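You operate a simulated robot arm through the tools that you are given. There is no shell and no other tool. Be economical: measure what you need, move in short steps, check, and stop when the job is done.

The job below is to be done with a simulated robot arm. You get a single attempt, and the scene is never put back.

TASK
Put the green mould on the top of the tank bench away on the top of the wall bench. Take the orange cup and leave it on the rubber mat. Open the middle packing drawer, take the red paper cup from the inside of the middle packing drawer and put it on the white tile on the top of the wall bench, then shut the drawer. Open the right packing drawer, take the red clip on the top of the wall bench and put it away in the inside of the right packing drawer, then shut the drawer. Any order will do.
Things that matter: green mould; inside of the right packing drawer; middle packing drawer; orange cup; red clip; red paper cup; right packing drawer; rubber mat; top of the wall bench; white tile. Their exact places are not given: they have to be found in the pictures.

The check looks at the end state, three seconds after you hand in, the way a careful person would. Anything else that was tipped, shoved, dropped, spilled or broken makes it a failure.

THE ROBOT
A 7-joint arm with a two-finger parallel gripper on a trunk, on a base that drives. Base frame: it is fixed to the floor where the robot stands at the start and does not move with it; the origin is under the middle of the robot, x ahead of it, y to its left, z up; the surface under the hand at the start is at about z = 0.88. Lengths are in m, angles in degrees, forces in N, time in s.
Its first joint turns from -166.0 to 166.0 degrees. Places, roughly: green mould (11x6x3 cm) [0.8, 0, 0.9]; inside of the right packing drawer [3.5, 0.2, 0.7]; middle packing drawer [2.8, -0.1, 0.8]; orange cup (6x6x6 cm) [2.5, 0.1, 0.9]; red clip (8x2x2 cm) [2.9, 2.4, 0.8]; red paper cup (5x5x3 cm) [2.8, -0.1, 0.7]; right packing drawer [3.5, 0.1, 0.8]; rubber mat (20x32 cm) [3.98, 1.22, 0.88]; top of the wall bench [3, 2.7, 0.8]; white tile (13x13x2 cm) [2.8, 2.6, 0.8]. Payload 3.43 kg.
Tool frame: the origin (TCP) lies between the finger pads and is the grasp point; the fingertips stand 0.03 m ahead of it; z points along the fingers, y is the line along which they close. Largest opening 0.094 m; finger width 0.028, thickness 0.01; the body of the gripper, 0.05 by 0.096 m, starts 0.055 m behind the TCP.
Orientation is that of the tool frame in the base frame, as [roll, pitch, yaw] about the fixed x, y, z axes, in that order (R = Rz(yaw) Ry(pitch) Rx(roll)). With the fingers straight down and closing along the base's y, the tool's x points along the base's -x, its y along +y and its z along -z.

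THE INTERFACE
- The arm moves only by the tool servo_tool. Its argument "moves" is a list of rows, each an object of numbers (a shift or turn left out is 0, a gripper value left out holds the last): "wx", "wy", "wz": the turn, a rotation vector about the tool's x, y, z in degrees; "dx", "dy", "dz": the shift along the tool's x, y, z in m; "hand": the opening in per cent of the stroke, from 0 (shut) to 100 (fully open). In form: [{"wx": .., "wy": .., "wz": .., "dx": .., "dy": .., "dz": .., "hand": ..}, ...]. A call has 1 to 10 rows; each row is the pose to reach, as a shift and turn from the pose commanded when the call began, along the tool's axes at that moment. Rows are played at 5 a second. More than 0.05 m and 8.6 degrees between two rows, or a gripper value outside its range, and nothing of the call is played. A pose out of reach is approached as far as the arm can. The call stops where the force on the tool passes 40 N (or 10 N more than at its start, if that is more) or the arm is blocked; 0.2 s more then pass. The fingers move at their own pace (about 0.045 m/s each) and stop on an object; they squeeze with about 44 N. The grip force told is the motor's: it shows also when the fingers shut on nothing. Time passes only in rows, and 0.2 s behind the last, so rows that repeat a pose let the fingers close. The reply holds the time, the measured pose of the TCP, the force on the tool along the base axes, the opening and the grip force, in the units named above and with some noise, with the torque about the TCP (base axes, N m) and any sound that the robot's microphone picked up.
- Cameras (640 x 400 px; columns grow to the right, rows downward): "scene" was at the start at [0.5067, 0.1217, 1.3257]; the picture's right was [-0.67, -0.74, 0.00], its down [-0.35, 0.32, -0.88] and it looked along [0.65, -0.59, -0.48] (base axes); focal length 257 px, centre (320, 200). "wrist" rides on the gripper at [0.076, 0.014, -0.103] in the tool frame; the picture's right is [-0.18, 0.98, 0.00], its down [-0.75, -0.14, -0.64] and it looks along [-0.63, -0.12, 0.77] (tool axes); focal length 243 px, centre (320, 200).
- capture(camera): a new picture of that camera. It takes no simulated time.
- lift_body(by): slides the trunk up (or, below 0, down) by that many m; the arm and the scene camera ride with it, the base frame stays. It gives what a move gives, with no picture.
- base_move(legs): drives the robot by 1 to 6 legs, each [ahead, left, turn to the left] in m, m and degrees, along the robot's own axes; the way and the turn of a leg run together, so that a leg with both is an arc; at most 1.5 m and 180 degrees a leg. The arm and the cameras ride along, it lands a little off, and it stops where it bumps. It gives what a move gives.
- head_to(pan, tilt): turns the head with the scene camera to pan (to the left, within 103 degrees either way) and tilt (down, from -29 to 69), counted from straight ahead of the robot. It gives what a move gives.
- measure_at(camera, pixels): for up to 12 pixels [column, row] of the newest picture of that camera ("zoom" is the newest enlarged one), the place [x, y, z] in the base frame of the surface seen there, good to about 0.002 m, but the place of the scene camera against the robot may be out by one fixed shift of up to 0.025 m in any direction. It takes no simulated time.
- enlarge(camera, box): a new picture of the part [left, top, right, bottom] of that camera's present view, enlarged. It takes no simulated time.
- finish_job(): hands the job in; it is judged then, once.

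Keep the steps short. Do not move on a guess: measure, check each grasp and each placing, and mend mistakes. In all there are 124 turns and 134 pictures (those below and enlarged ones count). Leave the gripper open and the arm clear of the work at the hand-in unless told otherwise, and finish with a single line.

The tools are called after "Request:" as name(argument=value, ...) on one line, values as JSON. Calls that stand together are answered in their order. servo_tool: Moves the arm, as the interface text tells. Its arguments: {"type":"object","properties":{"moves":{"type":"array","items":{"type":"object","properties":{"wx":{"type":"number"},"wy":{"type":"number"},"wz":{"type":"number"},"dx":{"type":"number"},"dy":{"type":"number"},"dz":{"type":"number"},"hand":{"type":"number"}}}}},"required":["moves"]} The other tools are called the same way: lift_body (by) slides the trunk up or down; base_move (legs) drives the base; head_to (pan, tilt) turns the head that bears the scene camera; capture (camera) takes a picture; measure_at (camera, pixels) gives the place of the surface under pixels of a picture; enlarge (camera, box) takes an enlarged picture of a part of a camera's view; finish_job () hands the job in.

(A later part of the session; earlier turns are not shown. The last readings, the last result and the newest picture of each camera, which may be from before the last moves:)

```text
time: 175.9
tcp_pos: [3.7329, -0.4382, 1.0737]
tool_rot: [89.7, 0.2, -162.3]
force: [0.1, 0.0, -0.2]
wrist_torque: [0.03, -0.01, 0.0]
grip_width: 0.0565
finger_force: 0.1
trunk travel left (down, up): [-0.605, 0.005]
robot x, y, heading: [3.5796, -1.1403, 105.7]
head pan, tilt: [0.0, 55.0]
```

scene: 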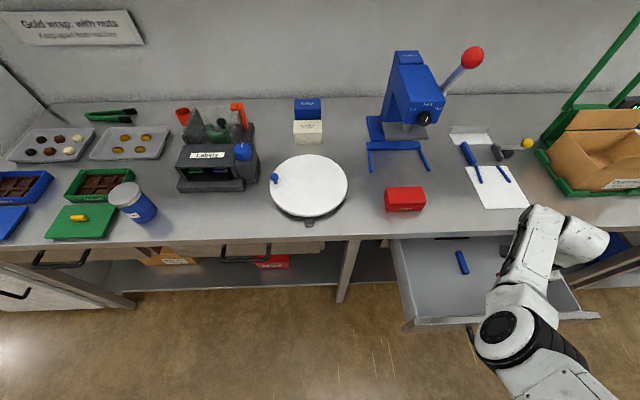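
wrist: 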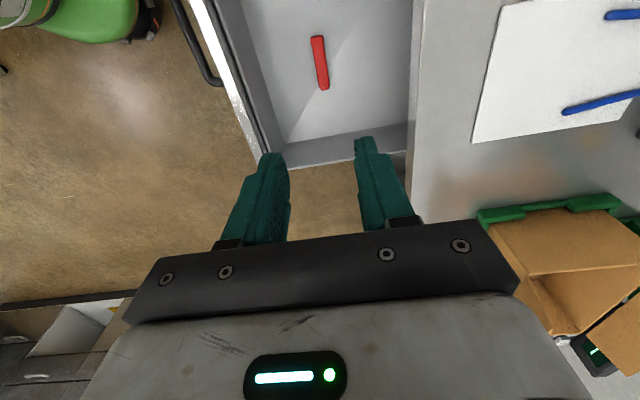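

Request:
lift_body(by=-0.24)

Request:
servo_tool(moves=[{"dx": 0.045, "dy": -0.02}, {"dx": 0.09, "dy": -0.05}, {"dx": 0.092, "dy": -0.05}])

Request:
capture(camera="wrist")

Request:
measure_at(camera="wrist", pixels=[[300, 100], [280, 120], [260, 100], [320, 80]])

```text
time: 178.4
tcp_pos: [3.733, -0.4376, 0.8339]
tool_rot: [89.8, 0.2, -162.4]
force: [-0.8, 0.0, 0.0]
wrist_torque: [0.0, 0.03, -0.03]
grip_width: 0.0563
finger_force: 0.2
trunk travel left (down, up): [-0.365, 0.245]
robot x, y, heading: [3.5767, -1.1409, 105.8]
head pan, tilt: [0.0, 55.0]
```

```text
refused: row 2 steps farther than a row can; nothing moved
```

```text
73 pictures are left
```

wrist: 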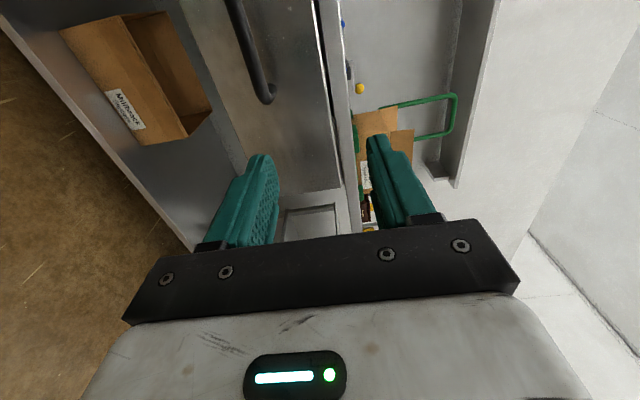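

```text
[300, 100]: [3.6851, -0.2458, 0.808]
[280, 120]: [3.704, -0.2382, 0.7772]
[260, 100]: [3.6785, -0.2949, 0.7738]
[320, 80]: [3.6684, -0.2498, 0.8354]
```

A row stepped too far; I repeat with smaller steps.

Request:
servo_tool(moves=[{"dx": 0.03, "dy": -0.015}, {"dx": 0.06, "dy": -0.035}, {"dx": 0.092, "dy": -0.052}, {"dx": 0.092, "dy": -0.052}])

Request:
capture(camera="wrist")

Request:
measure_at(camera="wrist", pixels=[[265, 80], [275, 120], [290, 160], [300, 190], [320, 120], [345, 120]])

```text
time: 179.4
tcp_pos: [3.643, -0.4651, 0.7835]
tool_rot: [89.8, 0.2, -162.4]
force: [-0.3, 0.9, 0.1]
wrist_torque: [-0.01, 0.0, 0.01]
grip_width: 0.0562
finger_force: 0.0
trunk travel left (down, up): [-0.365, 0.245]
robot x, y, heading: [3.577, -1.1398, 105.7]
head pan, tilt: [0.0, 55.0]
```

```text
72 pictures are left
```

wrist: 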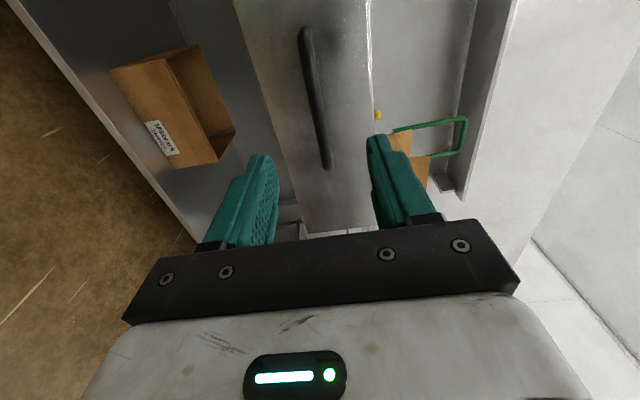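

```text
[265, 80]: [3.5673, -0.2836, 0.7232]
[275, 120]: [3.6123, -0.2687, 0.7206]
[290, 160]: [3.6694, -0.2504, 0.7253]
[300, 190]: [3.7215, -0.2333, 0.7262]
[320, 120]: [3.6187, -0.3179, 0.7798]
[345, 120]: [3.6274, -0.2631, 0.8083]
```

The open hand straddles the bar and faces the drawer front. I drive 0.12 m forward, then push with the arm.

Request:
base_move(legs=[[0.12, 0, 0]])

Request:
servo_tool(moves=[{"dz": 0.035}, {"dz": 0.065}, {"dz": 0.095}, {"dz": 0.125}, {"dz": 0.155}, {"dz": 0.185}, {"dz": 0.215}, {"dz": 0.24}, {"dz": 0.26}, {"dz": 0.28}])

Request:
capture(camera="scene")

```text
time: 180.6
tcp_pos: [3.6063, -0.3489, 0.7832]
tool_rot: [89.8, 0.2, -162.1]
force: [-1.0, -1.0, -0.6]
wrist_torque: [-0.02, -0.02, 0.0]
grip_width: 0.0564
finger_force: 0.0
trunk travel left (down, up): [-0.365, 0.245]
robot x, y, heading: [3.5443, -1.0193, 106.1]
head pan, tilt: [0.0, 55.0]
```

```text
time: 182.8
tcp_pos: [3.5179, -0.0811, 0.783]
tool_rot: [89.8, 0.2, -162.0]
force: [0.8, -0.1, -0.5]
wrist_torque: [-0.01, -0.01, 0.01]
grip_width: 0.0564
finger_force: 0.0
trunk travel left (down, up): [-0.365, 0.245]
robot x, y, heading: [3.5465, -1.0234, 106.1]
head pan, tilt: [0.0, 55.0]
```

```text
71 pictures are left
```

scene: 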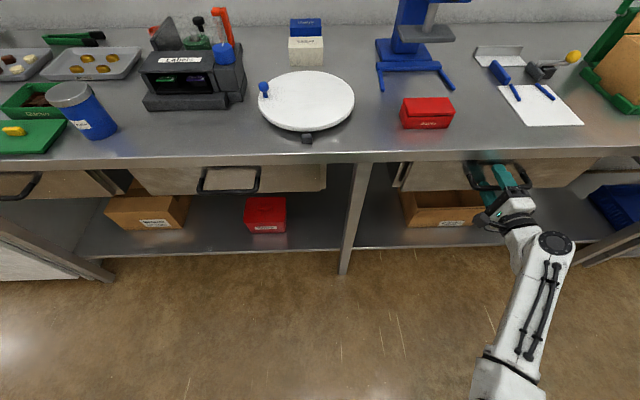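

Nearly shut; by measurement about 1 cm remains. I push gently on until it stops.

Request:
servo_tool(moves=[{"dz": 0.006}, {"dz": 0.012}, {"dz": 0.018}, {"dz": 0.022}])

Request:
capture(camera="wrist")

```text
time: 183.6
tcp_pos: [3.5155, -0.0721, 0.782]
tool_rot: [90.1, 0.1, -162.1]
force: [-0.4, -12.5, 2.7]
wrist_torque: [0.46, 0.08, 0.26]
grip_width: 0.0576
finger_force: 1.0
trunk travel left (down, up): [-0.365, 0.245]
robot x, y, heading: [3.5435, -1.0248, 106.0]
head pan, tilt: [0.0, 55.0]
stopped in row 3: the force on the tool passed its limit at 53 N (the readings are from after the stop); the commanded pose is now the measured one
```

```text
70 pictures are left
```

wrist: 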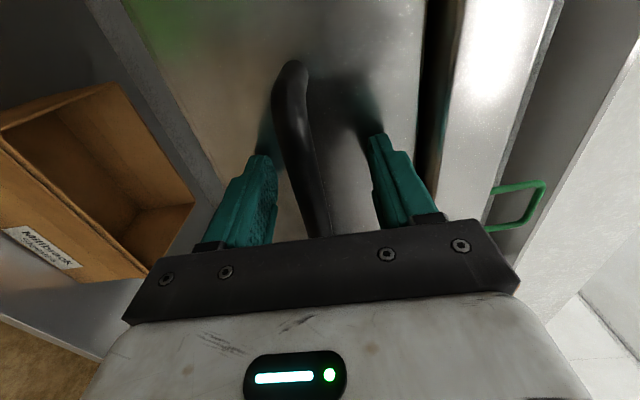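

The drawer met its stop: shut. I back the hand off 0.13 m and drive 0.67 m left to the middle drawer.

Request:
servo_tool(moves=[{"dz": -0.04}, {"dz": -0.08}, {"dz": -0.12}, {"dz": -0.13}])

Request:
base_move(legs=[[0, 0.67, 0]])

Request:
capture(camera="scene")

Request:
capture(camera="wrist")

```text
time: 184.6
tcp_pos: [3.5557, -0.1961, 0.7795]
tool_rot: [90.0, 0.1, -161.9]
force: [0.8, -0.1, -0.1]
wrist_torque: [-0.01, -0.03, -0.01]
grip_width: 0.0564
finger_force: 0.1
trunk travel left (down, up): [-0.365, 0.245]
robot x, y, heading: [3.5404, -1.0247, 106.2]
head pan, tilt: [0.0, 55.0]
```

```text
time: 188.2
tcp_pos: [2.9253, -0.3751, 0.7808]
tool_rot: [90.1, 0.2, -162.2]
force: [-0.3, -0.1, -0.3]
wrist_torque: [-0.01, -0.03, 0.0]
grip_width: 0.0563
finger_force: 0.1
trunk travel left (down, up): [-0.365, 0.245]
robot x, y, heading: [2.9096, -1.2063, 105.8]
head pan, tilt: [0.0, 55.0]
```

```text
69 pictures are left
```

scene: 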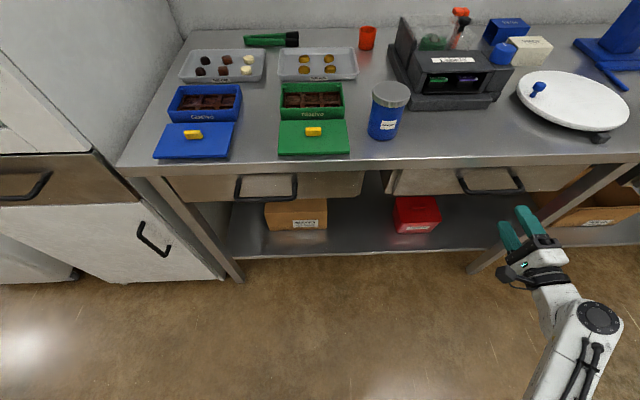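

```text
68 pictures are left
```

wrist: 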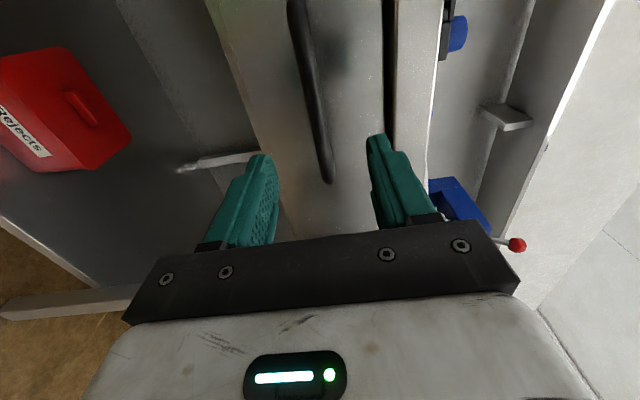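

The middle handle bar is ahead, a little to the left. I measure it.

Request:
measure_at(camera="wrist", pixels=[[297, 40], [306, 80], [314, 120], [322, 160], [328, 178], [355, 120], [280, 120]])

```text
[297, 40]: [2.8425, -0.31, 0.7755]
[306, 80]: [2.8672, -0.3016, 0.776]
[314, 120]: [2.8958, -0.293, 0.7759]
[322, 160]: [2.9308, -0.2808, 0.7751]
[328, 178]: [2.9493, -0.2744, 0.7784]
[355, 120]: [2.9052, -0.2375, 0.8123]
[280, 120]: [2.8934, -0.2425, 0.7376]
```

Bar centre (2.886, -0.296, 0.777). I advance 0.092 m, close, and pull out.

Request:
servo_tool(moves=[{"dx": 0.009, "dy": -0.002, "dz": 0.04}, {"dx": 0.009, "dy": -0.002, "dz": 0.075}, {"dx": 0.009, "dy": -0.002, "dz": 0.092}, {"dx": 0.009, "dy": -0.002, "dz": 0.092, "hand": 0}, {"dx": 0.009, "dy": -0.002, "dz": 0.092, "hand": 0}, {"dx": 0.009, "dy": -0.002, "dz": 0.092, "hand": 0}, {"dx": 0.009, "dy": -0.002, "dz": 0.092, "hand": 0}, {"dx": 0.009, "dy": -0.002, "dz": 0.065, "hand": 0}, {"dx": 0.009, "dy": -0.002, "dz": 0.035, "hand": 0}, {"dx": 0.009, "dy": -0.002, "dz": 0.0, "hand": 0}])

Request:
servo_tool(moves=[{"dz": -0.03}, {"dz": -0.06}, {"dz": -0.09}, {"dz": -0.12}, {"dz": -0.15}, {"dz": -0.155}])

Request:
capture(camera="scene")

```text
time: 190.4
tcp_pos: [2.9166, -0.3794, 0.778]
tool_rot: [90.0, 0.2, -162.2]
force: [-4.2, -3.4, 12.4]
wrist_torque: [-0.13, 0.16, -0.69]
grip_width: 0.0184
finger_force: 45.7
trunk travel left (down, up): [-0.365, 0.245]
robot x, y, heading: [2.909, -1.2056, 105.9]
head pan, tilt: [0.0, 55.0]
```

```text
time: 191.8
tcp_pos: [2.9637, -0.526, 0.7782]
tool_rot: [90.2, 0.1, -162.1]
force: [-4.8, -0.9, -4.7]
wrist_torque: [-0.01, 0.16, -1.31]
grip_width: 0.0182
finger_force: 44.9
trunk travel left (down, up): [-0.365, 0.245]
robot x, y, heading: [2.9096, -1.2108, 105.8]
head pan, tilt: [0.0, 55.0]
```

```text
67 pictures are left
```

scene: 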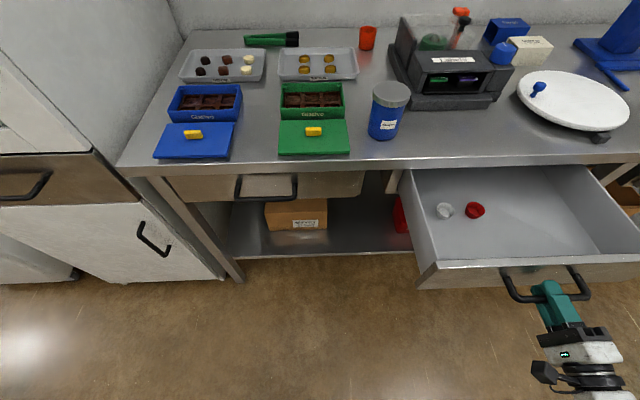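

The middle drawer is open; red paper cup at (475,210), a white one beside it at (444,210). I release the handle, back off, and measure.

Request:
servo_tool(moves=[{"hand": 60}, {"hand": 60}, {"hand": 60}, {"dz": -0.03}, {"dz": -0.06}, {"dz": -0.06}])

Request:
capture(camera="scene")

Request:
enlarge(camera="scene", box=[400, 150, 560, 280])

Request:
measure_at(camera="zoom", pixels=[[175, 245], [300, 245], [300, 225], [300, 270], [260, 280], [400, 250], [250, 330], [100, 270]])

```text
time: 193.2
tcp_pos: [2.9843, -0.5825, 0.777]
tool_rot: [90.0, 0.2, -162.2]
force: [-0.4, -0.1, 0.2]
wrist_torque: [-0.02, 0.0, 0.01]
grip_width: 0.0567
finger_force: 0.0
trunk travel left (down, up): [-0.365, 0.245]
robot x, y, heading: [2.909, -1.2036, 105.9]
head pan, tilt: [0.0, 55.0]
```

```text
66 pictures are left
```

scene: 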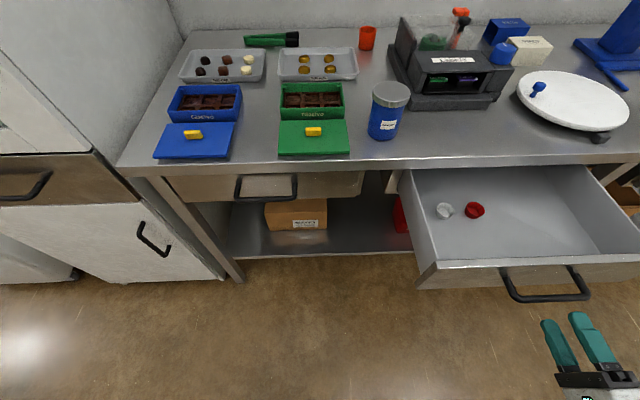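

```text
3.08 times, centred on (480, 215) of scene
```

zoom: 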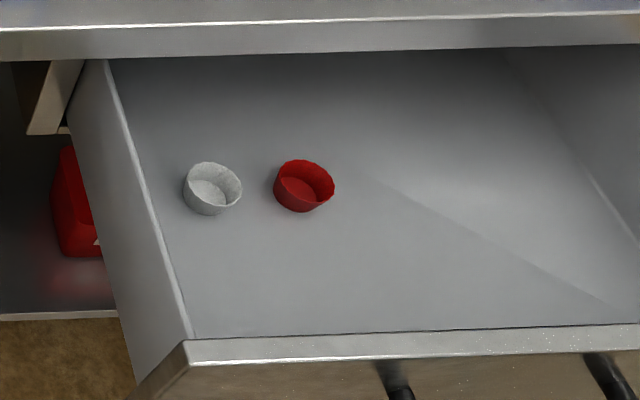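

```text
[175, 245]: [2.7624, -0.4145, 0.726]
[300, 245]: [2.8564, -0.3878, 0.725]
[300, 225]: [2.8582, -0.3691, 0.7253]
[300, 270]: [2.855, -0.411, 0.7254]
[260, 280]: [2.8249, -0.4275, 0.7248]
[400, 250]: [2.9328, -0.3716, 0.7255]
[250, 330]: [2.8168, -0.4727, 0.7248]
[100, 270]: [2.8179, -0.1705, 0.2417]
```

Request:
measure_at(camera="zoom", pixels=[[303, 162], [276, 178], [333, 190], [303, 190], [297, 210], [212, 190], [242, 195], [213, 214], [450, 45], [140, 130], [400, 340]])

```text
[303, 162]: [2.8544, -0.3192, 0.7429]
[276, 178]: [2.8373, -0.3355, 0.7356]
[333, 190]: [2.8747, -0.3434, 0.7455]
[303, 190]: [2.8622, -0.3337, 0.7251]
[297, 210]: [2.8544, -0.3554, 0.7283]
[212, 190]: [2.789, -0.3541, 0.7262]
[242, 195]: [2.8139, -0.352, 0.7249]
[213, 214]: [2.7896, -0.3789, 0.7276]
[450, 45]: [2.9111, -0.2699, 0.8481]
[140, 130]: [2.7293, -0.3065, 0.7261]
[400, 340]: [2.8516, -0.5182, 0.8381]
```

The red cup is only ~5 cm from the bench edge; the hand needs more room. I grip the handle again and pull the drawer 7 cm further.

Request:
servo_tool(moves=[{"dz": 0.03}, {"dz": 0.06}, {"dz": 0.06, "hand": 0}, {"dz": 0.06, "hand": 0}, {"dz": 0.06, "hand": 0}, {"dz": 0.06, "hand": 0}, {"dz": 0.035, "hand": 0}, {"dz": 0.01, "hand": 0}, {"dz": -0.01, "hand": 0}, {"dz": -0.01, "hand": 0}])

Request:
capture(camera="scene")

```text
time: 195.4
tcp_pos: [2.9883, -0.5945, 0.7774]
tool_rot: [90.2, 0.3, -162.7]
force: [25.0, 7.6, -16.6]
wrist_torque: [-0.05, 0.21, -0.5]
grip_width: 0.018
finger_force: 44.4
trunk travel left (down, up): [-0.365, 0.245]
robot x, y, heading: [2.9119, -1.2085, 105.5]
head pan, tilt: [0.0, 55.0]
```

```text
64 pictures are left
```

scene: 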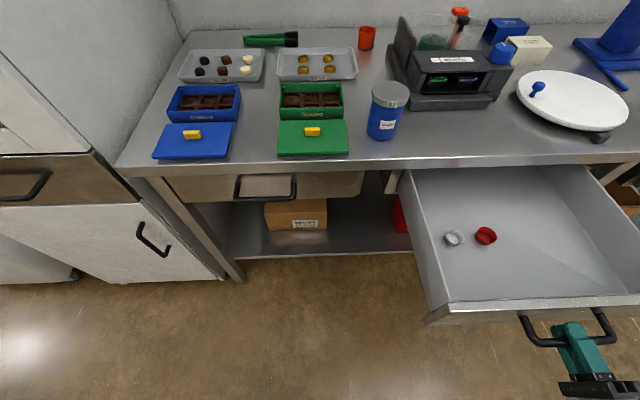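

Open about 0.32 m now. I release, back off, raise the trunk, and bring the hand over the drawer.

Request:
servo_tool(moves=[{"hand": 60}, {"hand": 60}, {"hand": 60}, {"dz": -0.03}, {"dz": -0.06}, {"dz": -0.06}])

Request:
lift_body(by=0.22)

Request:
servo_tool(moves=[{"dx": 0.008, "dy": 0.015, "dz": 0.04}, {"dx": 0.016, "dy": 0.03, "dz": 0.08}, {"dx": 0.024, "dy": 0.045, "dz": 0.12}, {"wx": 8.5, "dx": 0.032, "dy": 0.06, "dz": 0.16}, {"wx": 17, "dx": 0.04, "dy": 0.06, "dz": 0.2}, {"wx": 25.5, "dx": 0.048, "dy": 0.06, "dz": 0.24}, {"wx": 34, "dx": 0.057, "dy": 0.06, "dz": 0.283}, {"wx": 42.5, "dx": 0.057, "dy": 0.06, "dz": 0.283}, {"wx": 51, "dx": 0.057, "dy": 0.06, "dz": 0.283}, {"wx": 59.5, "dx": 0.057, "dy": 0.06, "dz": 0.283}])

Request:
servo_tool(moves=[{"wx": 8}, {"wx": 16}, {"wx": 24}, {"wx": 30.5}, {"wx": 30.5}])

Request:
capture(camera="wrist")

```text
time: 196.8
tcp_pos: [3.0036, -0.6477, 0.7799]
tool_rot: [90.0, 0.3, -162.3]
force: [0.5, -0.2, 0.8]
wrist_torque: [-0.01, -0.01, 0.02]
grip_width: 0.0563
finger_force: 0.1
trunk travel left (down, up): [-0.365, 0.245]
robot x, y, heading: [2.9121, -1.2095, 105.9]
head pan, tilt: [0.0, 55.0]
```

```text
time: 199.2
tcp_pos: [3.0031, -0.6489, 0.9976]
tool_rot: [90.0, 0.2, -162.3]
force: [0.3, -0.1, 0.2]
wrist_torque: [0.03, -0.01, 0.0]
grip_width: 0.0566
finger_force: 0.1
trunk travel left (down, up): [-0.585, 0.025]
robot x, y, heading: [2.9105, -1.2099, 105.5]
head pan, tilt: [0.0, 55.0]
```

```text
time: 201.4
tcp_pos: [2.8642, -0.397, 1.0596]
tool_rot: [149.7, 0.2, -162.3]
force: [0.2, 0.2, 0.4]
wrist_torque: [0.0, 0.0, -0.01]
grip_width: 0.0565
finger_force: 0.1
trunk travel left (down, up): [-0.585, 0.025]
robot x, y, heading: [2.911, -1.2017, 105.8]
head pan, tilt: [0.0, 55.0]
```

```text
time: 202.6
tcp_pos: [2.8621, -0.3926, 1.0634]
tool_rot: [158.6, 0.2, -162.1]
force: [-0.6, 0.6, 0.5]
wrist_torque: [0.01, 0.0, 0.02]
grip_width: 0.0563
finger_force: 0.0
out of reach, approached as far as the arm can: row 2, 3, 4, 5
trunk travel left (down, up): [-0.585, 0.025]
robot x, y, heading: [2.9099, -1.2058, 105.8]
head pan, tilt: [0.0, 55.0]
```

```text
63 pictures are left
```

wrist: 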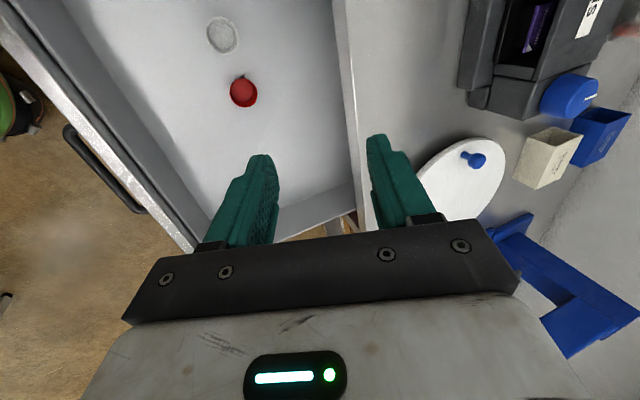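

The last of the tilt is out of reach here. I finish it 0.1 m further inward.

Request:
servo_tool(moves=[{"dy": 0.031, "dz": 0.012}, {"dy": 0.062, "dz": 0.024, "wx": 4}, {"dy": 0.093, "dz": 0.0365, "wx": 8}, {"dy": 0.112, "dz": 0.044, "wx": 15}, {"dy": 0.112, "dz": 0.044, "wx": 21.4}, {"dy": 0.112, "dz": 0.044, "wx": 21.4}])

Request:
capture(camera="wrist")

```text
time: 204.0
tcp_pos: [2.826, -0.2772, 1.063]
tool_rot: [180.0, 0.1, -162.1]
force: [0.5, 1.0, -0.3]
wrist_torque: [-0.02, 0.03, -0.03]
grip_width: 0.0564
finger_force: 0.1
trunk travel left (down, up): [-0.585, 0.025]
robot x, y, heading: [2.9078, -1.2052, 105.8]
head pan, tilt: [0.0, 55.0]
```

```text
62 pictures are left
```

wrist: 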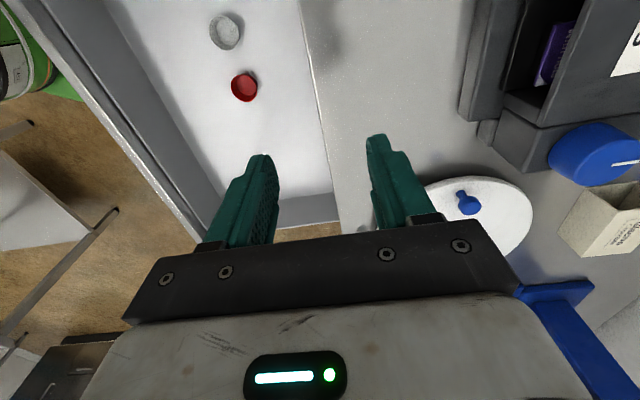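

Level. I measure the red cup's rim and surroundings.

Request:
enlarge(camera="wrist", box=[180, 0, 340, 140])

Request:
measure_at(camera="wrist", pixels=[[232, 90], [257, 86], [245, 74], [246, 101], [244, 88], [241, 33], [225, 48], [310, 60], [323, 140], [200, 215], [180, 170], [270, 120]])

```text
2.86 times, centred on (260, 70) of wrist
```

zoom: 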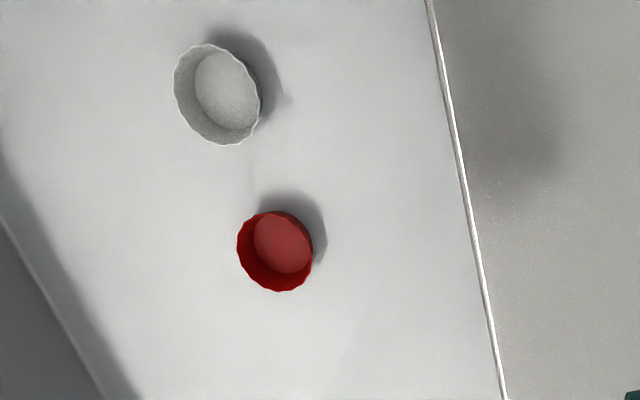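

```text
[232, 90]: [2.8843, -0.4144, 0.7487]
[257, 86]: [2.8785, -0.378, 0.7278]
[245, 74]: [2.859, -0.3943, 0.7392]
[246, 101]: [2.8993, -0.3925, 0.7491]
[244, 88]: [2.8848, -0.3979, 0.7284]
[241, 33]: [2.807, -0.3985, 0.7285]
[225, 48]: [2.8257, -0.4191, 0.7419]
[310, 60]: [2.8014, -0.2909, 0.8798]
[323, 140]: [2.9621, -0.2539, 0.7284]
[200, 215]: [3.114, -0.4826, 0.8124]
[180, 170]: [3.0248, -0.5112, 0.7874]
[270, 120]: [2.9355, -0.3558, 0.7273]
```

The cup's centre is (2.877, -0.396), rim 0.75, drawer floor 0.728. I lower a bit, move over it with the hand 75 % open.

Request:
servo_tool(moves=[{"dz": 0.045, "hand": 75}, {"dz": 0.09}, {"dx": -0.004, "dy": -0.043, "dz": 0.1}, {"dx": -0.008, "dy": -0.086, "dz": 0.1}, {"dx": -0.0122, "dy": -0.129, "dz": 0.1}, {"dx": -0.0122, "dy": -0.129, "dz": 0.14}, {"dx": -0.0122, "dy": -0.129, "dz": 0.14}])

Request:
capture(camera="wrist")

```text
time: 205.6
tcp_pos: [2.8753, -0.3929, 0.9211]
tool_rot: [180.0, 0.2, -162.2]
force: [0.8, 0.2, -0.1]
wrist_torque: [-0.01, 0.0, 0.02]
grip_width: 0.0704
finger_force: 0.0
trunk travel left (down, up): [-0.585, 0.025]
robot x, y, heading: [2.9136, -1.2061, 105.8]
head pan, tilt: [0.0, 55.0]
```

```text
60 pictures are left
```

wrist: 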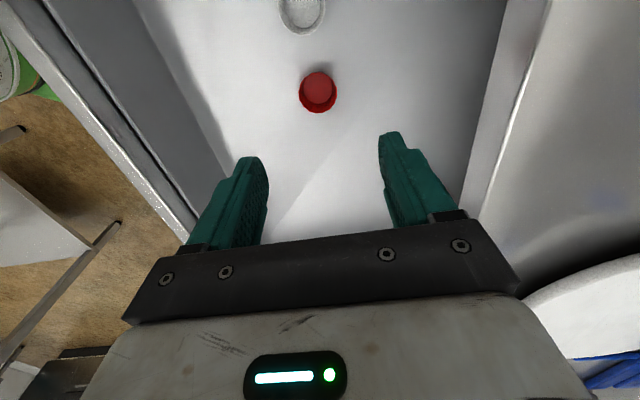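

Request:
measure_at(camera="wrist", pixels=[[299, 94], [337, 93], [318, 111], [318, 73], [318, 88], [300, 88], [336, 88], [300, 30]])

```text
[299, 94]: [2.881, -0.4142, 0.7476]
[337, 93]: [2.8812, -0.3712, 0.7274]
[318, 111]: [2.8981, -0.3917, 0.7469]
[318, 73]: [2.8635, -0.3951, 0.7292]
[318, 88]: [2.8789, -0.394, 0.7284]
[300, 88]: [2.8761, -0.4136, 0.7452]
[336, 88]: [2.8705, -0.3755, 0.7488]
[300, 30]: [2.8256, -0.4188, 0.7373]
```

Centred within 2 mm. I lower to 0.761, close, and lift a little.

Request:
servo_tool(moves=[{"dy": -0.002, "dz": 0.045}, {"dy": -0.002, "dz": 0.09}, {"dy": -0.002, "dz": 0.13}, {"dy": -0.002, "dz": 0.16}, {"dy": -0.002, "dz": 0.16, "hand": 0}, {"dy": -0.002, "dz": 0.16, "hand": 0}, {"dy": -0.002, "dz": 0.16, "hand": 0}, {"dy": -0.002, "dz": 0.16, "hand": 0}, {"dy": -0.002, "dz": 0.13, "hand": 0}, {"dy": -0.002, "dz": 0.09, "hand": 0}])

Request:
capture(camera="wrist")

```text
time: 207.8
tcp_pos: [2.8768, -0.3952, 0.8328]
tool_rot: [180.0, 0.2, -162.1]
force: [-0.6, -0.8, 1.1]
wrist_torque: [0.01, -0.02, -0.02]
grip_width: 0.0386
finger_force: 8.1
trunk travel left (down, up): [-0.585, 0.025]
robot x, y, heading: [2.9085, -1.2074, 106.0]
head pan, tilt: [0.0, 55.0]
```

```text
59 pictures are left
```

wrist: 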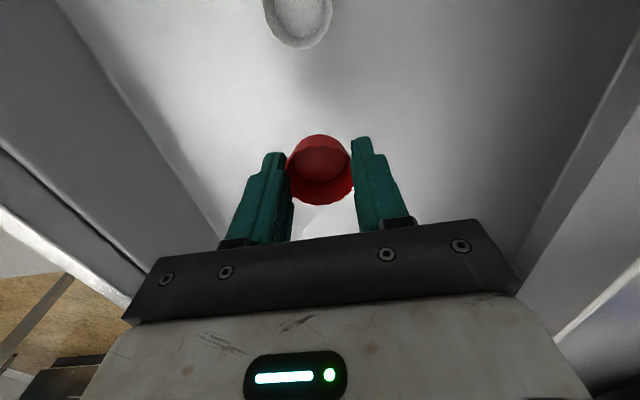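

The cup is soft: 8 N at 0.0386 m and it may keep giving. I set the opening to 38 % so it is held and not crushed, and lift out of the drawer.

Request:
servo_tool(moves=[{"hand": 38}, {"dz": -0.04, "hand": 38}, {"dz": -0.08}, {"dz": -0.12}, {"dz": -0.16}])

Request:
capture(camera="wrist")

```text
time: 209.0
tcp_pos: [2.8777, -0.4006, 0.9953]
tool_rot: [-180.0, 0.1, -162.3]
force: [0.4, 0.2, -0.7]
wrist_torque: [-0.01, 0.05, 0.01]
grip_width: 0.0382
finger_force: 8.2
trunk travel left (down, up): [-0.585, 0.025]
robot x, y, heading: [2.9086, -1.2058, 105.7]
head pan, tilt: [0.0, 55.0]
```

```text
58 pictures are left
```

wrist: 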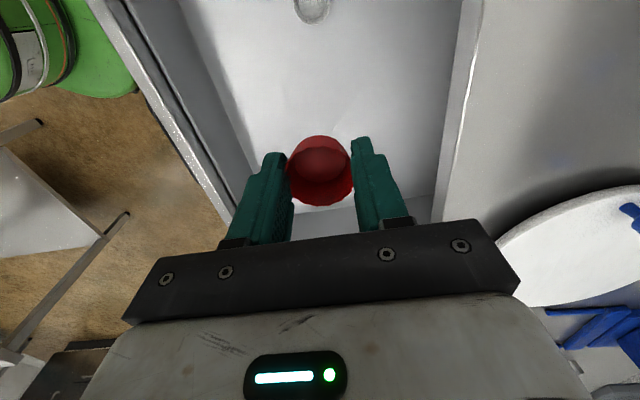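

Held undeformed. I move it over the bench just behind the drawer to park it, and look.

Request:
servo_tool(moves=[{"dx": -0.007, "dy": 0.04, "dz": -0.02}, {"dx": -0.014, "dy": 0.08, "dz": -0.03}, {"dx": -0.021, "dy": 0.12, "dz": -0.03}, {"dx": -0.028, "dy": 0.16, "dz": -0.03}, {"dx": -0.0346, "dy": 0.195, "dz": -0.03}, {"dx": -0.0346, "dy": 0.195, "dz": -0.03}])

Request:
capture(camera="wrist")

Request:
measure_at(camera="wrist", pixels=[[320, 60], [270, 60], [380, 60], [400, 100], [440, 60], [400, 200], [420, 30]])

Request:
capture(camera="scene")

```text
time: 210.4
tcp_pos: [2.8532, -0.2041, 1.0252]
tool_rot: [179.8, 0.2, -162.2]
force: [-0.4, -0.1, -0.7]
wrist_torque: [0.02, -0.02, 0.0]
grip_width: 0.0385
finger_force: 7.8
trunk travel left (down, up): [-0.585, 0.025]
robot x, y, heading: [2.9127, -1.2036, 105.7]
head pan, tilt: [0.0, 55.0]
```

```text
57 pictures are left
```

wrist: 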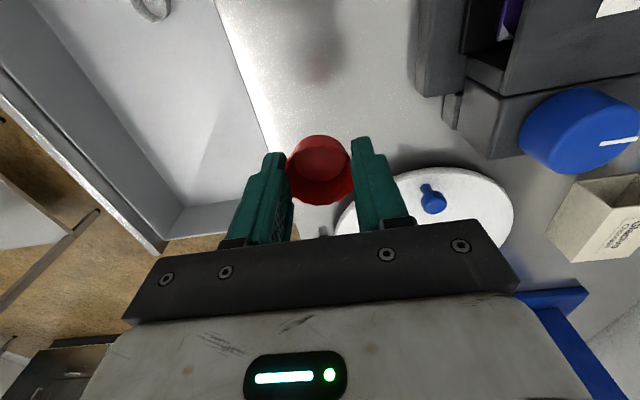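

```text
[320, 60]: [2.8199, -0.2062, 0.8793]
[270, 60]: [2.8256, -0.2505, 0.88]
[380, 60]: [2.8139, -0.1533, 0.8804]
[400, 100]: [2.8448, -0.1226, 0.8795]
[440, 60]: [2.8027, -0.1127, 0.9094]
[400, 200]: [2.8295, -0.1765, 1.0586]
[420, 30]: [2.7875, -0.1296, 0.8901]
```

```text
56 pictures are left
```

scene: 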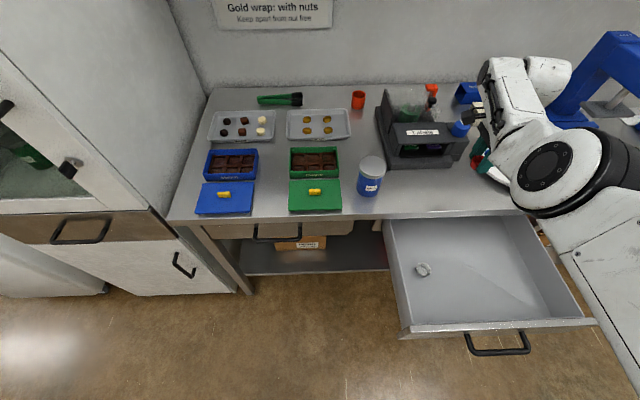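

Free bench below. I set the cup down at (2.835, -0.215), open to 60 %, and rise.

Request:
servo_tool(moves=[{"dx": 0.0205, "dy": -0.005, "dz": 0.03}, {"dx": 0.0205, "dy": -0.005, "dz": 0.07}, {"dx": 0.0205, "dy": -0.005, "dz": 0.1}, {"dx": 0.0205, "dy": -0.005, "dz": 0.1115}, {"dx": 0.0205, "dy": -0.005, "dz": 0.1115, "hand": 60}, {"dx": 0.0205, "dy": -0.005, "dz": 0.1115, "hand": 60}, {"dx": 0.0205, "dy": -0.005, "dz": 0.1115, "hand": 60}, {"dx": 0.0205, "dy": -0.005, "dz": 0.08}, {"dx": 0.0205, "dy": -0.005, "dz": 0.04}, {"dx": 0.0205, "dy": -0.005, "dz": -0.005}])

Request:
capture(camera="wrist")

```text
time: 212.6
tcp_pos: [2.806, -0.2017, 0.9943]
tool_rot: [178.5, -0.2, -159.0]
force: [0.4, 0.0, -0.5]
wrist_torque: [-0.03, 0.02, 0.02]
grip_width: 0.0562
finger_force: 0.0
out of reach, approached as far as the arm can: row 2, 3, 4, 5, 6, 7, 10
trunk travel left (down, up): [-0.585, 0.025]
robot x, y, heading: [2.9077, -1.2053, 105.7]
head pan, tilt: [0.0, 55.0]
```

```text
55 pictures are left
```

wrist: 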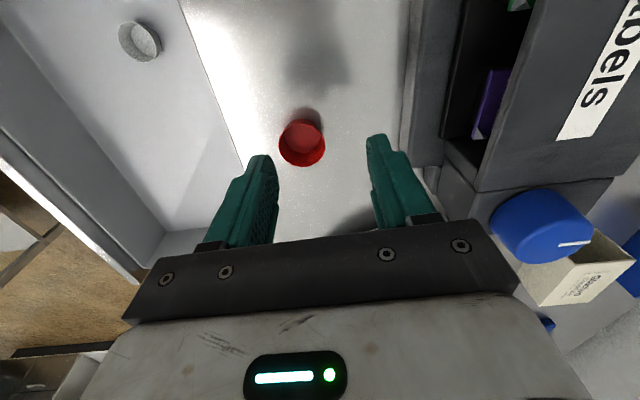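

Reach ran out partway, but the cup stands upright at (302,143). I measure where it is.

Request:
measure_at(camera="wrist", pixels=[[279, 145], [325, 145], [302, 166], [303, 140], [330, 100]])

Request:
enlarge(camera="wrist", box=[250, 90, 360, 180])

```text
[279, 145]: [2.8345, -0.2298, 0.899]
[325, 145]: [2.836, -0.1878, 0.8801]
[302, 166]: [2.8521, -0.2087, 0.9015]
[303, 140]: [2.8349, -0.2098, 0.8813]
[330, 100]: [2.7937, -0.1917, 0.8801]
```

```text
4.44 times, centred on (305, 135) of wrist
```

zoom: 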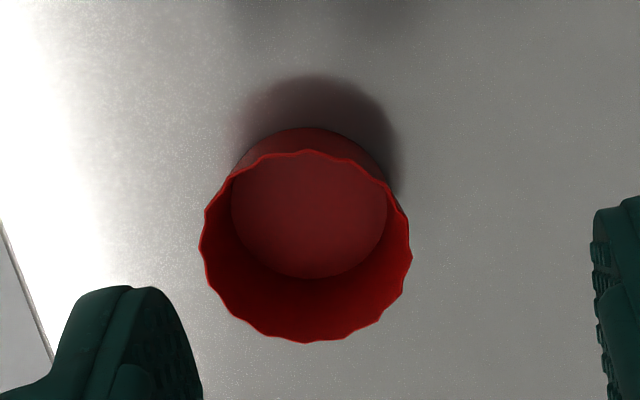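

The cup stands well at (2.834, -0.210). Now to shut the drawer: I rise, back off a little and turn the hand horizontal.

Request:
servo_tool(moves=[{"dz": -0.04}, {"dz": -0.08}, {"dz": -0.08, "dy": -0.04, "wx": -8}, {"dz": -0.08, "dy": -0.08, "wx": -16}, {"dz": -0.08, "dy": -0.1, "wx": -24}, {"dz": -0.08, "dy": -0.1, "wx": -32}, {"dz": -0.08, "dy": -0.1, "wx": -40}, {"dz": -0.08, "dy": -0.1, "wx": -48}, {"dz": -0.08, "dy": -0.1, "wx": -56}, {"dz": -0.08, "dy": -0.1, "wx": -64}])

Request:
servo_tool(moves=[{"wx": -8}, {"wx": -16}, {"wx": -24.5}, {"wx": -24.5}])

```text
time: 214.8
tcp_pos: [2.9554, -0.1352, 1.3712]
tool_rot: [145.4, -4.9, -149.7]
force: [-2.4, 0.5, 0.9]
wrist_torque: [0.0, -0.15, -0.12]
grip_width: 0.0563
finger_force: 0.2
out of reach, approached as far as the arm can: row 1, 2, 3, 4, 5, 6, 7, 8, 9, 10
trunk travel left (down, up): [-0.585, 0.025]
robot x, y, heading: [2.9103, -1.2041, 106.0]
head pan, tilt: [0.0, 55.0]
```

```text
time: 215.8
tcp_pos: [2.9532, -0.1275, 1.3935]
tool_rot: [142.9, -2.3, -147.8]
force: [-0.2, 0.4, 0.1]
wrist_torque: [0.01, -0.02, -0.02]
grip_width: 0.0563
finger_force: 0.0
out of reach, approached as far as the arm can: row 1, 2, 3, 4
trunk travel left (down, up): [-0.585, 0.025]
robot x, y, heading: [2.9115, -1.2036, 105.7]
head pan, tilt: [0.0, 55.0]
```

The arm stretched up to 1.39, near the shelf. I look before moving further.

Request:
capture(camera="scene")

Request:
capture(camera="wrist")

```text
53 pictures are left
```

scene: 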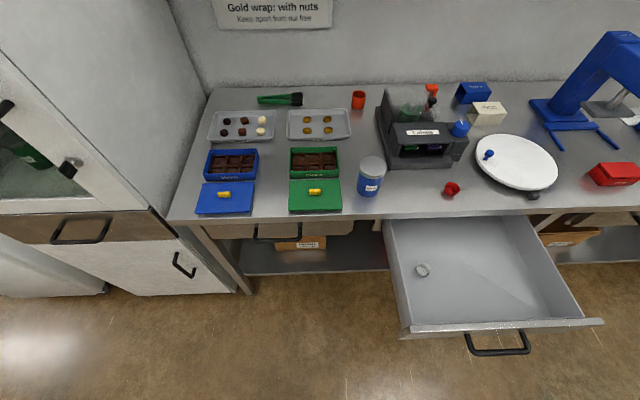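

```text
52 pictures are left
```

wrist: 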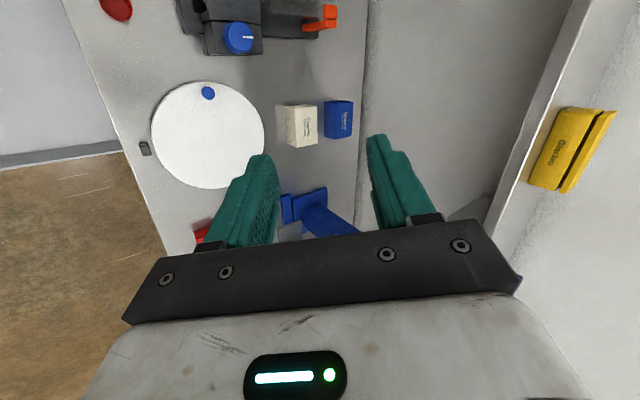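

All is in place and nothing was touched; the shelf is 0.3 m off. I bring the hand back out and down, without turning, to about (2.98, -0.38, 1.14).

Request:
servo_tool(moves=[{"dx": 0.012, "dy": -0.037, "dz": 0.007}, {"dx": 0.024, "dy": -0.074, "dz": 0.014}, {"dx": 0.036, "dy": -0.111, "dz": 0.021}, {"dx": 0.048, "dy": -0.148, "dz": 0.028}, {"dx": 0.06, "dy": -0.185, "dz": 0.035}, {"dx": 0.072, "dy": -0.222, "dz": 0.042}, {"dx": 0.084, "dy": -0.259, "dz": 0.049}, {"dx": 0.096, "dy": -0.296, "dz": 0.056}, {"dx": 0.108, "dy": -0.332, "dz": 0.062}, {"dx": 0.108, "dy": -0.332, "dz": 0.062}])

```text
time: 218.0
tcp_pos: [2.9522, -0.1281, 1.3936]
tool_rot: [142.9, -2.4, -147.8]
force: [-0.1, -0.9, -0.2]
wrist_torque: [0.03, -0.01, -0.03]
grip_width: 0.0566
finger_force: 0.0
out of reach, approached as far as the arm can: row 1, 2, 3, 4, 5, 6, 7, 8, 9, 10
trunk travel left (down, up): [-0.585, 0.025]
robot x, y, heading: [2.9085, -1.2084, 105.9]
head pan, tilt: [0.0, 55.0]
```

The arm stays stuck at full stretch. I test with a zero row whether the present pose is the commanded one.

Request:
servo_tool(moves=[{"dx": 0.0}])

```text
time: 218.4
tcp_pos: [2.9539, -0.1273, 1.3937]
tool_rot: [142.9, -2.4, -147.6]
force: [-0.3, -0.5, -0.1]
wrist_torque: [0.01, 0.0, 0.0]
grip_width: 0.0566
finger_force: 0.0
trunk travel left (down, up): [-0.585, 0.025]
robot x, y, heading: [2.9109, -1.2065, 105.7]
head pan, tilt: [0.0, 55.0]
```

The pose itself is fine; only pulling straight in is blocked. I try a move purely downward, in small steps.

Request:
servo_tool(moves=[{"dy": -0.012, "dz": 0.016}, {"dy": -0.024, "dz": 0.032}, {"dy": -0.036, "dz": 0.048}, {"dy": -0.048, "dz": 0.064}, {"dy": -0.06, "dz": 0.08}])

Request:
capture(camera="scene")

```text
time: 219.6
tcp_pos: [2.9547, -0.1199, 1.3272]
tool_rot: [142.7, -2.1, -148.0]
force: [-1.0, -0.3, 0.2]
wrist_torque: [-0.02, -0.03, 0.02]
grip_width: 0.0565
finger_force: 0.2
out of reach, approached as far as the arm can: row 4, 5
trunk travel left (down, up): [-0.585, 0.025]
robot x, y, heading: [2.9073, -1.2023, 105.4]
head pan, tilt: [0.0, 55.0]
```

```text
51 pictures are left
```

scene: 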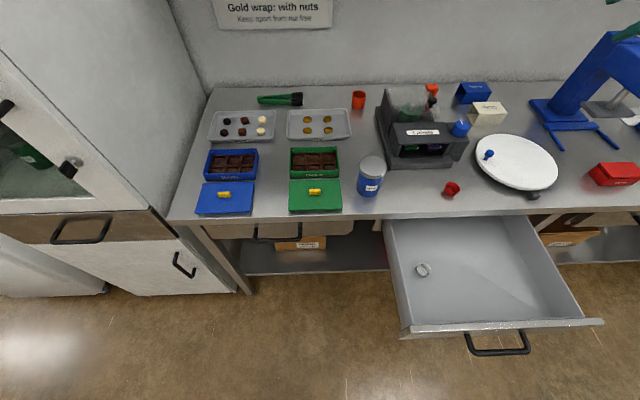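

Downward works. Now I try a small pull back outward.

Request:
servo_tool(moves=[{"dy": -0.02, "dz": -0.008}, {"dy": -0.04, "dz": -0.016}, {"dy": -0.064, "dz": -0.02}, {"dy": -0.09, "dz": -0.024}])

```text
time: 220.6
tcp_pos: [2.9558, -0.1195, 1.3277]
tool_rot: [142.5, -2.1, -148.0]
force: [0.0, 1.1, -0.5]
wrist_torque: [-0.01, -0.01, -0.03]
grip_width: 0.0565
finger_force: 0.0
out of reach, approached as far as the arm can: row 1, 2, 3, 4
trunk travel left (down, up): [-0.585, 0.025]
robot x, y, heading: [2.9086, -1.2084, 105.7]
head pan, tilt: [0.0, 55.0]
```

I try turning the hand toward horizontal in place, which gives the arm more slack.

Request:
servo_tool(moves=[{"wx": -6}, {"wx": -12}, {"wx": -18}, {"wx": -24}, {"wx": -30}, {"wx": -36}, {"wx": -42}, {"wx": -48}])

```text
time: 222.4
tcp_pos: [2.9548, -0.1195, 1.3344]
tool_rot: [94.8, -2.4, -147.7]
force: [-0.1, -0.6, 0.1]
wrist_torque: [0.01, 0.02, 0.0]
grip_width: 0.0563
finger_force: 0.0
out of reach, approached as far as the arm can: row 1
trunk travel left (down, up): [-0.585, 0.025]
robot x, y, heading: [2.9089, -1.2099, 105.8]
head pan, tilt: [0.0, 55.0]
```

Free again. I pull straight back and correct the heading of the hand.

Request:
servo_tool(moves=[{"dz": -0.03}, {"dz": -0.06}, {"dz": -0.1, "wy": -5}, {"dz": -0.14, "wy": -10, "wx": -2}, {"dz": -0.18, "wy": -14.5, "wx": -4.8}, {"dz": -0.22, "wy": -14.5, "wx": -4.8}, {"dz": -0.26, "wy": -14.5, "wx": -4.8}, {"dz": -0.3, "wy": -14.5, "wx": -4.8}])

```text
time: 224.2
tcp_pos: [3.113, -0.3715, 1.3611]
tool_rot: [90.5, -1.6, -162.2]
force: [-0.3, -0.2, 0.8]
wrist_torque: [0.03, 0.0, 0.02]
grip_width: 0.0565
finger_force: 0.0
trunk travel left (down, up): [-0.585, 0.025]
robot x, y, heading: [2.9097, -1.2085, 106.0]
head pan, tilt: [0.0, 55.0]
```

Now I bring it outside the drawer front to about (3.01, -0.66, 1.0).

Request:
servo_tool(moves=[{"dx": 0.0184, "dy": -0.036, "dz": -0.0245}, {"dx": 0.0368, "dy": -0.072, "dz": -0.049}, {"dx": 0.0552, "dy": -0.108, "dz": -0.0735}, {"dx": 0.0736, "dy": -0.144, "dz": -0.098}, {"dx": 0.092, "dy": -0.18, "dz": -0.1225}, {"dx": 0.1104, "dy": -0.216, "dz": -0.147}, {"dx": 0.1288, "dy": -0.252, "dz": -0.1715}, {"dx": 0.1472, "dy": -0.288, "dz": -0.196}, {"dx": 0.1656, "dy": -0.324, "dz": -0.2205}, {"dx": 0.184, "dy": -0.36, "dz": -0.2455}])

Request:
lift_body(by=-0.2)

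Request:
capture(camera="wrist")

Request:
capture(camera="scene")

```text
time: 226.4
tcp_pos: [3.0025, -0.6673, 1.0091]
tool_rot: [90.5, -1.7, -162.4]
force: [-0.8, -0.4, 0.0]
wrist_torque: [0.0, 0.01, 0.0]
grip_width: 0.0561
finger_force: 0.1
trunk travel left (down, up): [-0.585, 0.025]
robot x, y, heading: [2.912, -1.2053, 105.6]
head pan, tilt: [0.0, 55.0]
```

```text
time: 228.5
tcp_pos: [3.0034, -0.6664, 0.8092]
tool_rot: [90.6, -1.7, -162.2]
force: [-0.6, 0.0, -0.1]
wrist_torque: [-0.04, 0.02, -0.04]
grip_width: 0.0564
finger_force: 0.1
trunk travel left (down, up): [-0.385, 0.225]
robot x, y, heading: [2.9098, -1.2056, 105.8]
head pan, tilt: [0.0, 55.0]
```

```text
50 pictures are left
```

wrist: 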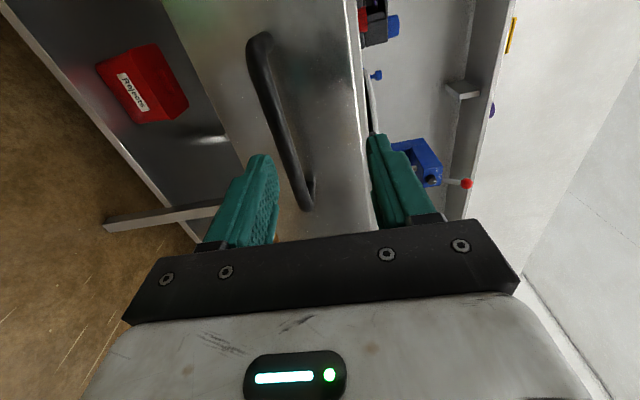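

```text
49 pictures are left
```

scene: 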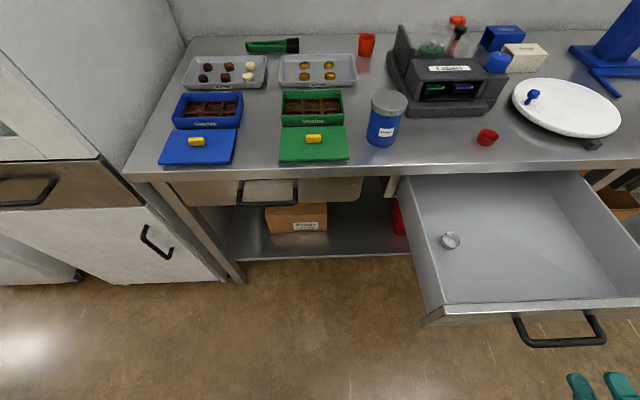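

Level with the bar after 3 cm down; the open hand straddles it. I push the drawer in slowly.

Request:
servo_tool(moves=[{"dy": -0.031}, {"dy": -0.031, "dz": 0.035}, {"dy": -0.031, "dz": 0.065}, {"dy": -0.031, "dz": 0.085}, {"dy": -0.031, "dz": 0.105}, {"dy": -0.031, "dz": 0.13}, {"dy": -0.031, "dz": 0.155}, {"dy": -0.031, "dz": 0.18}, {"dy": -0.031, "dz": 0.205}, {"dy": -0.031, "dz": 0.23}])

Request:
servo_tool(moves=[{"dz": 0.025}, {"dz": 0.05}, {"dz": 0.075}, {"dz": 0.1}, {"dz": 0.125}, {"dz": 0.145}, {"dz": 0.16}, {"dz": 0.17}, {"dz": 0.18}, {"dz": 0.19}])

Request:
capture(camera="scene")

```text
time: 230.7
tcp_pos: [2.9291, -0.4475, 0.775]
tool_rot: [90.6, -1.6, -162.2]
force: [-0.3, 0.0, 0.3]
wrist_torque: [0.0, 0.01, 0.02]
grip_width: 0.0562
finger_force: 0.1
trunk travel left (down, up): [-0.385, 0.225]
robot x, y, heading: [2.9095, -1.2065, 105.8]
head pan, tilt: [0.0, 55.0]
```

```text
time: 232.8
tcp_pos: [2.8782, -0.2793, 0.7726]
tool_rot: [90.8, -1.7, -162.3]
force: [0.4, -9.6, 3.1]
wrist_torque: [0.41, 0.05, 0.2]
grip_width: 0.058
finger_force: 1.0
trunk travel left (down, up): [-0.385, 0.225]
robot x, y, heading: [2.9114, -1.2061, 105.9]
head pan, tilt: [0.0, 55.0]
stopped in row 10: the force on the tool passed its limit at 55 N (the readings are from after the stop); the commanded pose is now the measured one
```

```text
48 pictures are left
```

scene: 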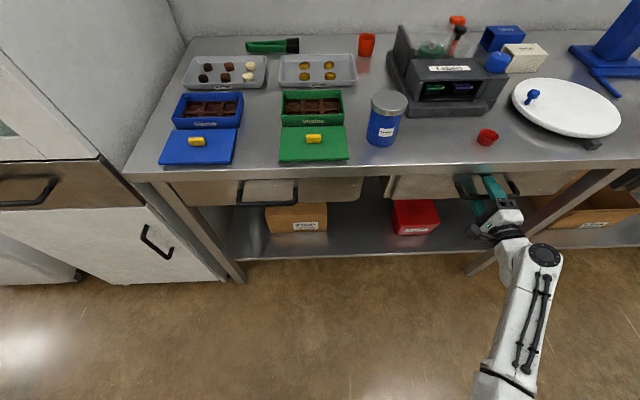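

Shut to its stop. I back off, raise the trunk, and swing the hand down again over the bench to fetch the red cup.

Request:
servo_tool(moves=[{"dz": -0.04}, {"dz": -0.08}, {"dz": -0.13}, {"dz": -0.13}])

Request:
lift_body(by=0.21)

Request:
servo_tool(moves=[{"dy": 0.04}, {"dy": 0.08, "dx": 0.012}, {"dy": 0.085, "dx": 0.024, "dz": 0.037, "wx": 8}, {"dy": 0.085, "dx": 0.036, "dz": 0.074, "wx": 16}, {"dy": 0.085, "dx": 0.048, "dz": 0.11, "wx": 24}, {"dy": 0.085, "dx": 0.048, "dz": 0.148, "wx": 32}, {"dy": 0.085, "dx": 0.048, "dz": 0.148, "wx": 40}, {"dy": 0.085, "dx": 0.048, "dz": 0.148, "wx": 48}, {"dy": 0.085, "dx": 0.048, "dz": 0.148, "wx": 56}, {"dy": 0.085, "dx": 0.048, "dz": 0.148, "wx": 64}])

Request:
servo_tool(moves=[{"wx": 6}, {"wx": 12}, {"wx": 18}, {"wx": 25.2}, {"wx": 25.2}])

```text
time: 233.8
tcp_pos: [2.919, -0.4031, 0.7728]
tool_rot: [90.9, -1.7, -162.3]
force: [0.6, -0.5, -0.5]
wrist_torque: [-0.01, 0.01, -0.02]
grip_width: 0.0566
finger_force: 0.0
trunk travel left (down, up): [-0.385, 0.225]
robot x, y, heading: [2.9097, -1.2085, 105.8]
head pan, tilt: [0.0, 55.0]
```

```text
time: 236.0
tcp_pos: [2.919, -0.4034, 0.9826]
tool_rot: [90.8, -1.7, -162.1]
force: [0.5, 0.0, 0.5]
wrist_torque: [0.02, -0.01, 0.0]
grip_width: 0.0563
finger_force: 0.1
trunk travel left (down, up): [-0.595, 0.015]
robot x, y, heading: [2.9054, -1.2056, 105.6]
head pan, tilt: [0.0, 55.0]
```

```text
time: 238.2
tcp_pos: [2.832, -0.2738, 1.0658]
tool_rot: [155.0, -1.7, -162.2]
force: [-0.5, 0.8, -1.5]
wrist_torque: [-0.03, -0.02, 0.01]
grip_width: 0.0563
finger_force: 0.1
trunk travel left (down, up): [-0.595, 0.015]
robot x, y, heading: [2.9063, -1.2057, 105.6]
head pan, tilt: [0.0, 55.0]
```

```text
time: 239.4
tcp_pos: [2.8305, -0.2745, 1.0679]
tool_rot: [-179.9, -1.7, -162.2]
force: [0.5, -0.7, 0.2]
wrist_torque: [0.0, 0.0, -0.04]
grip_width: 0.0563
finger_force: 0.1
trunk travel left (down, up): [-0.595, 0.015]
robot x, y, heading: [2.9119, -1.208, 105.8]
head pan, tilt: [0.0, 55.0]
```

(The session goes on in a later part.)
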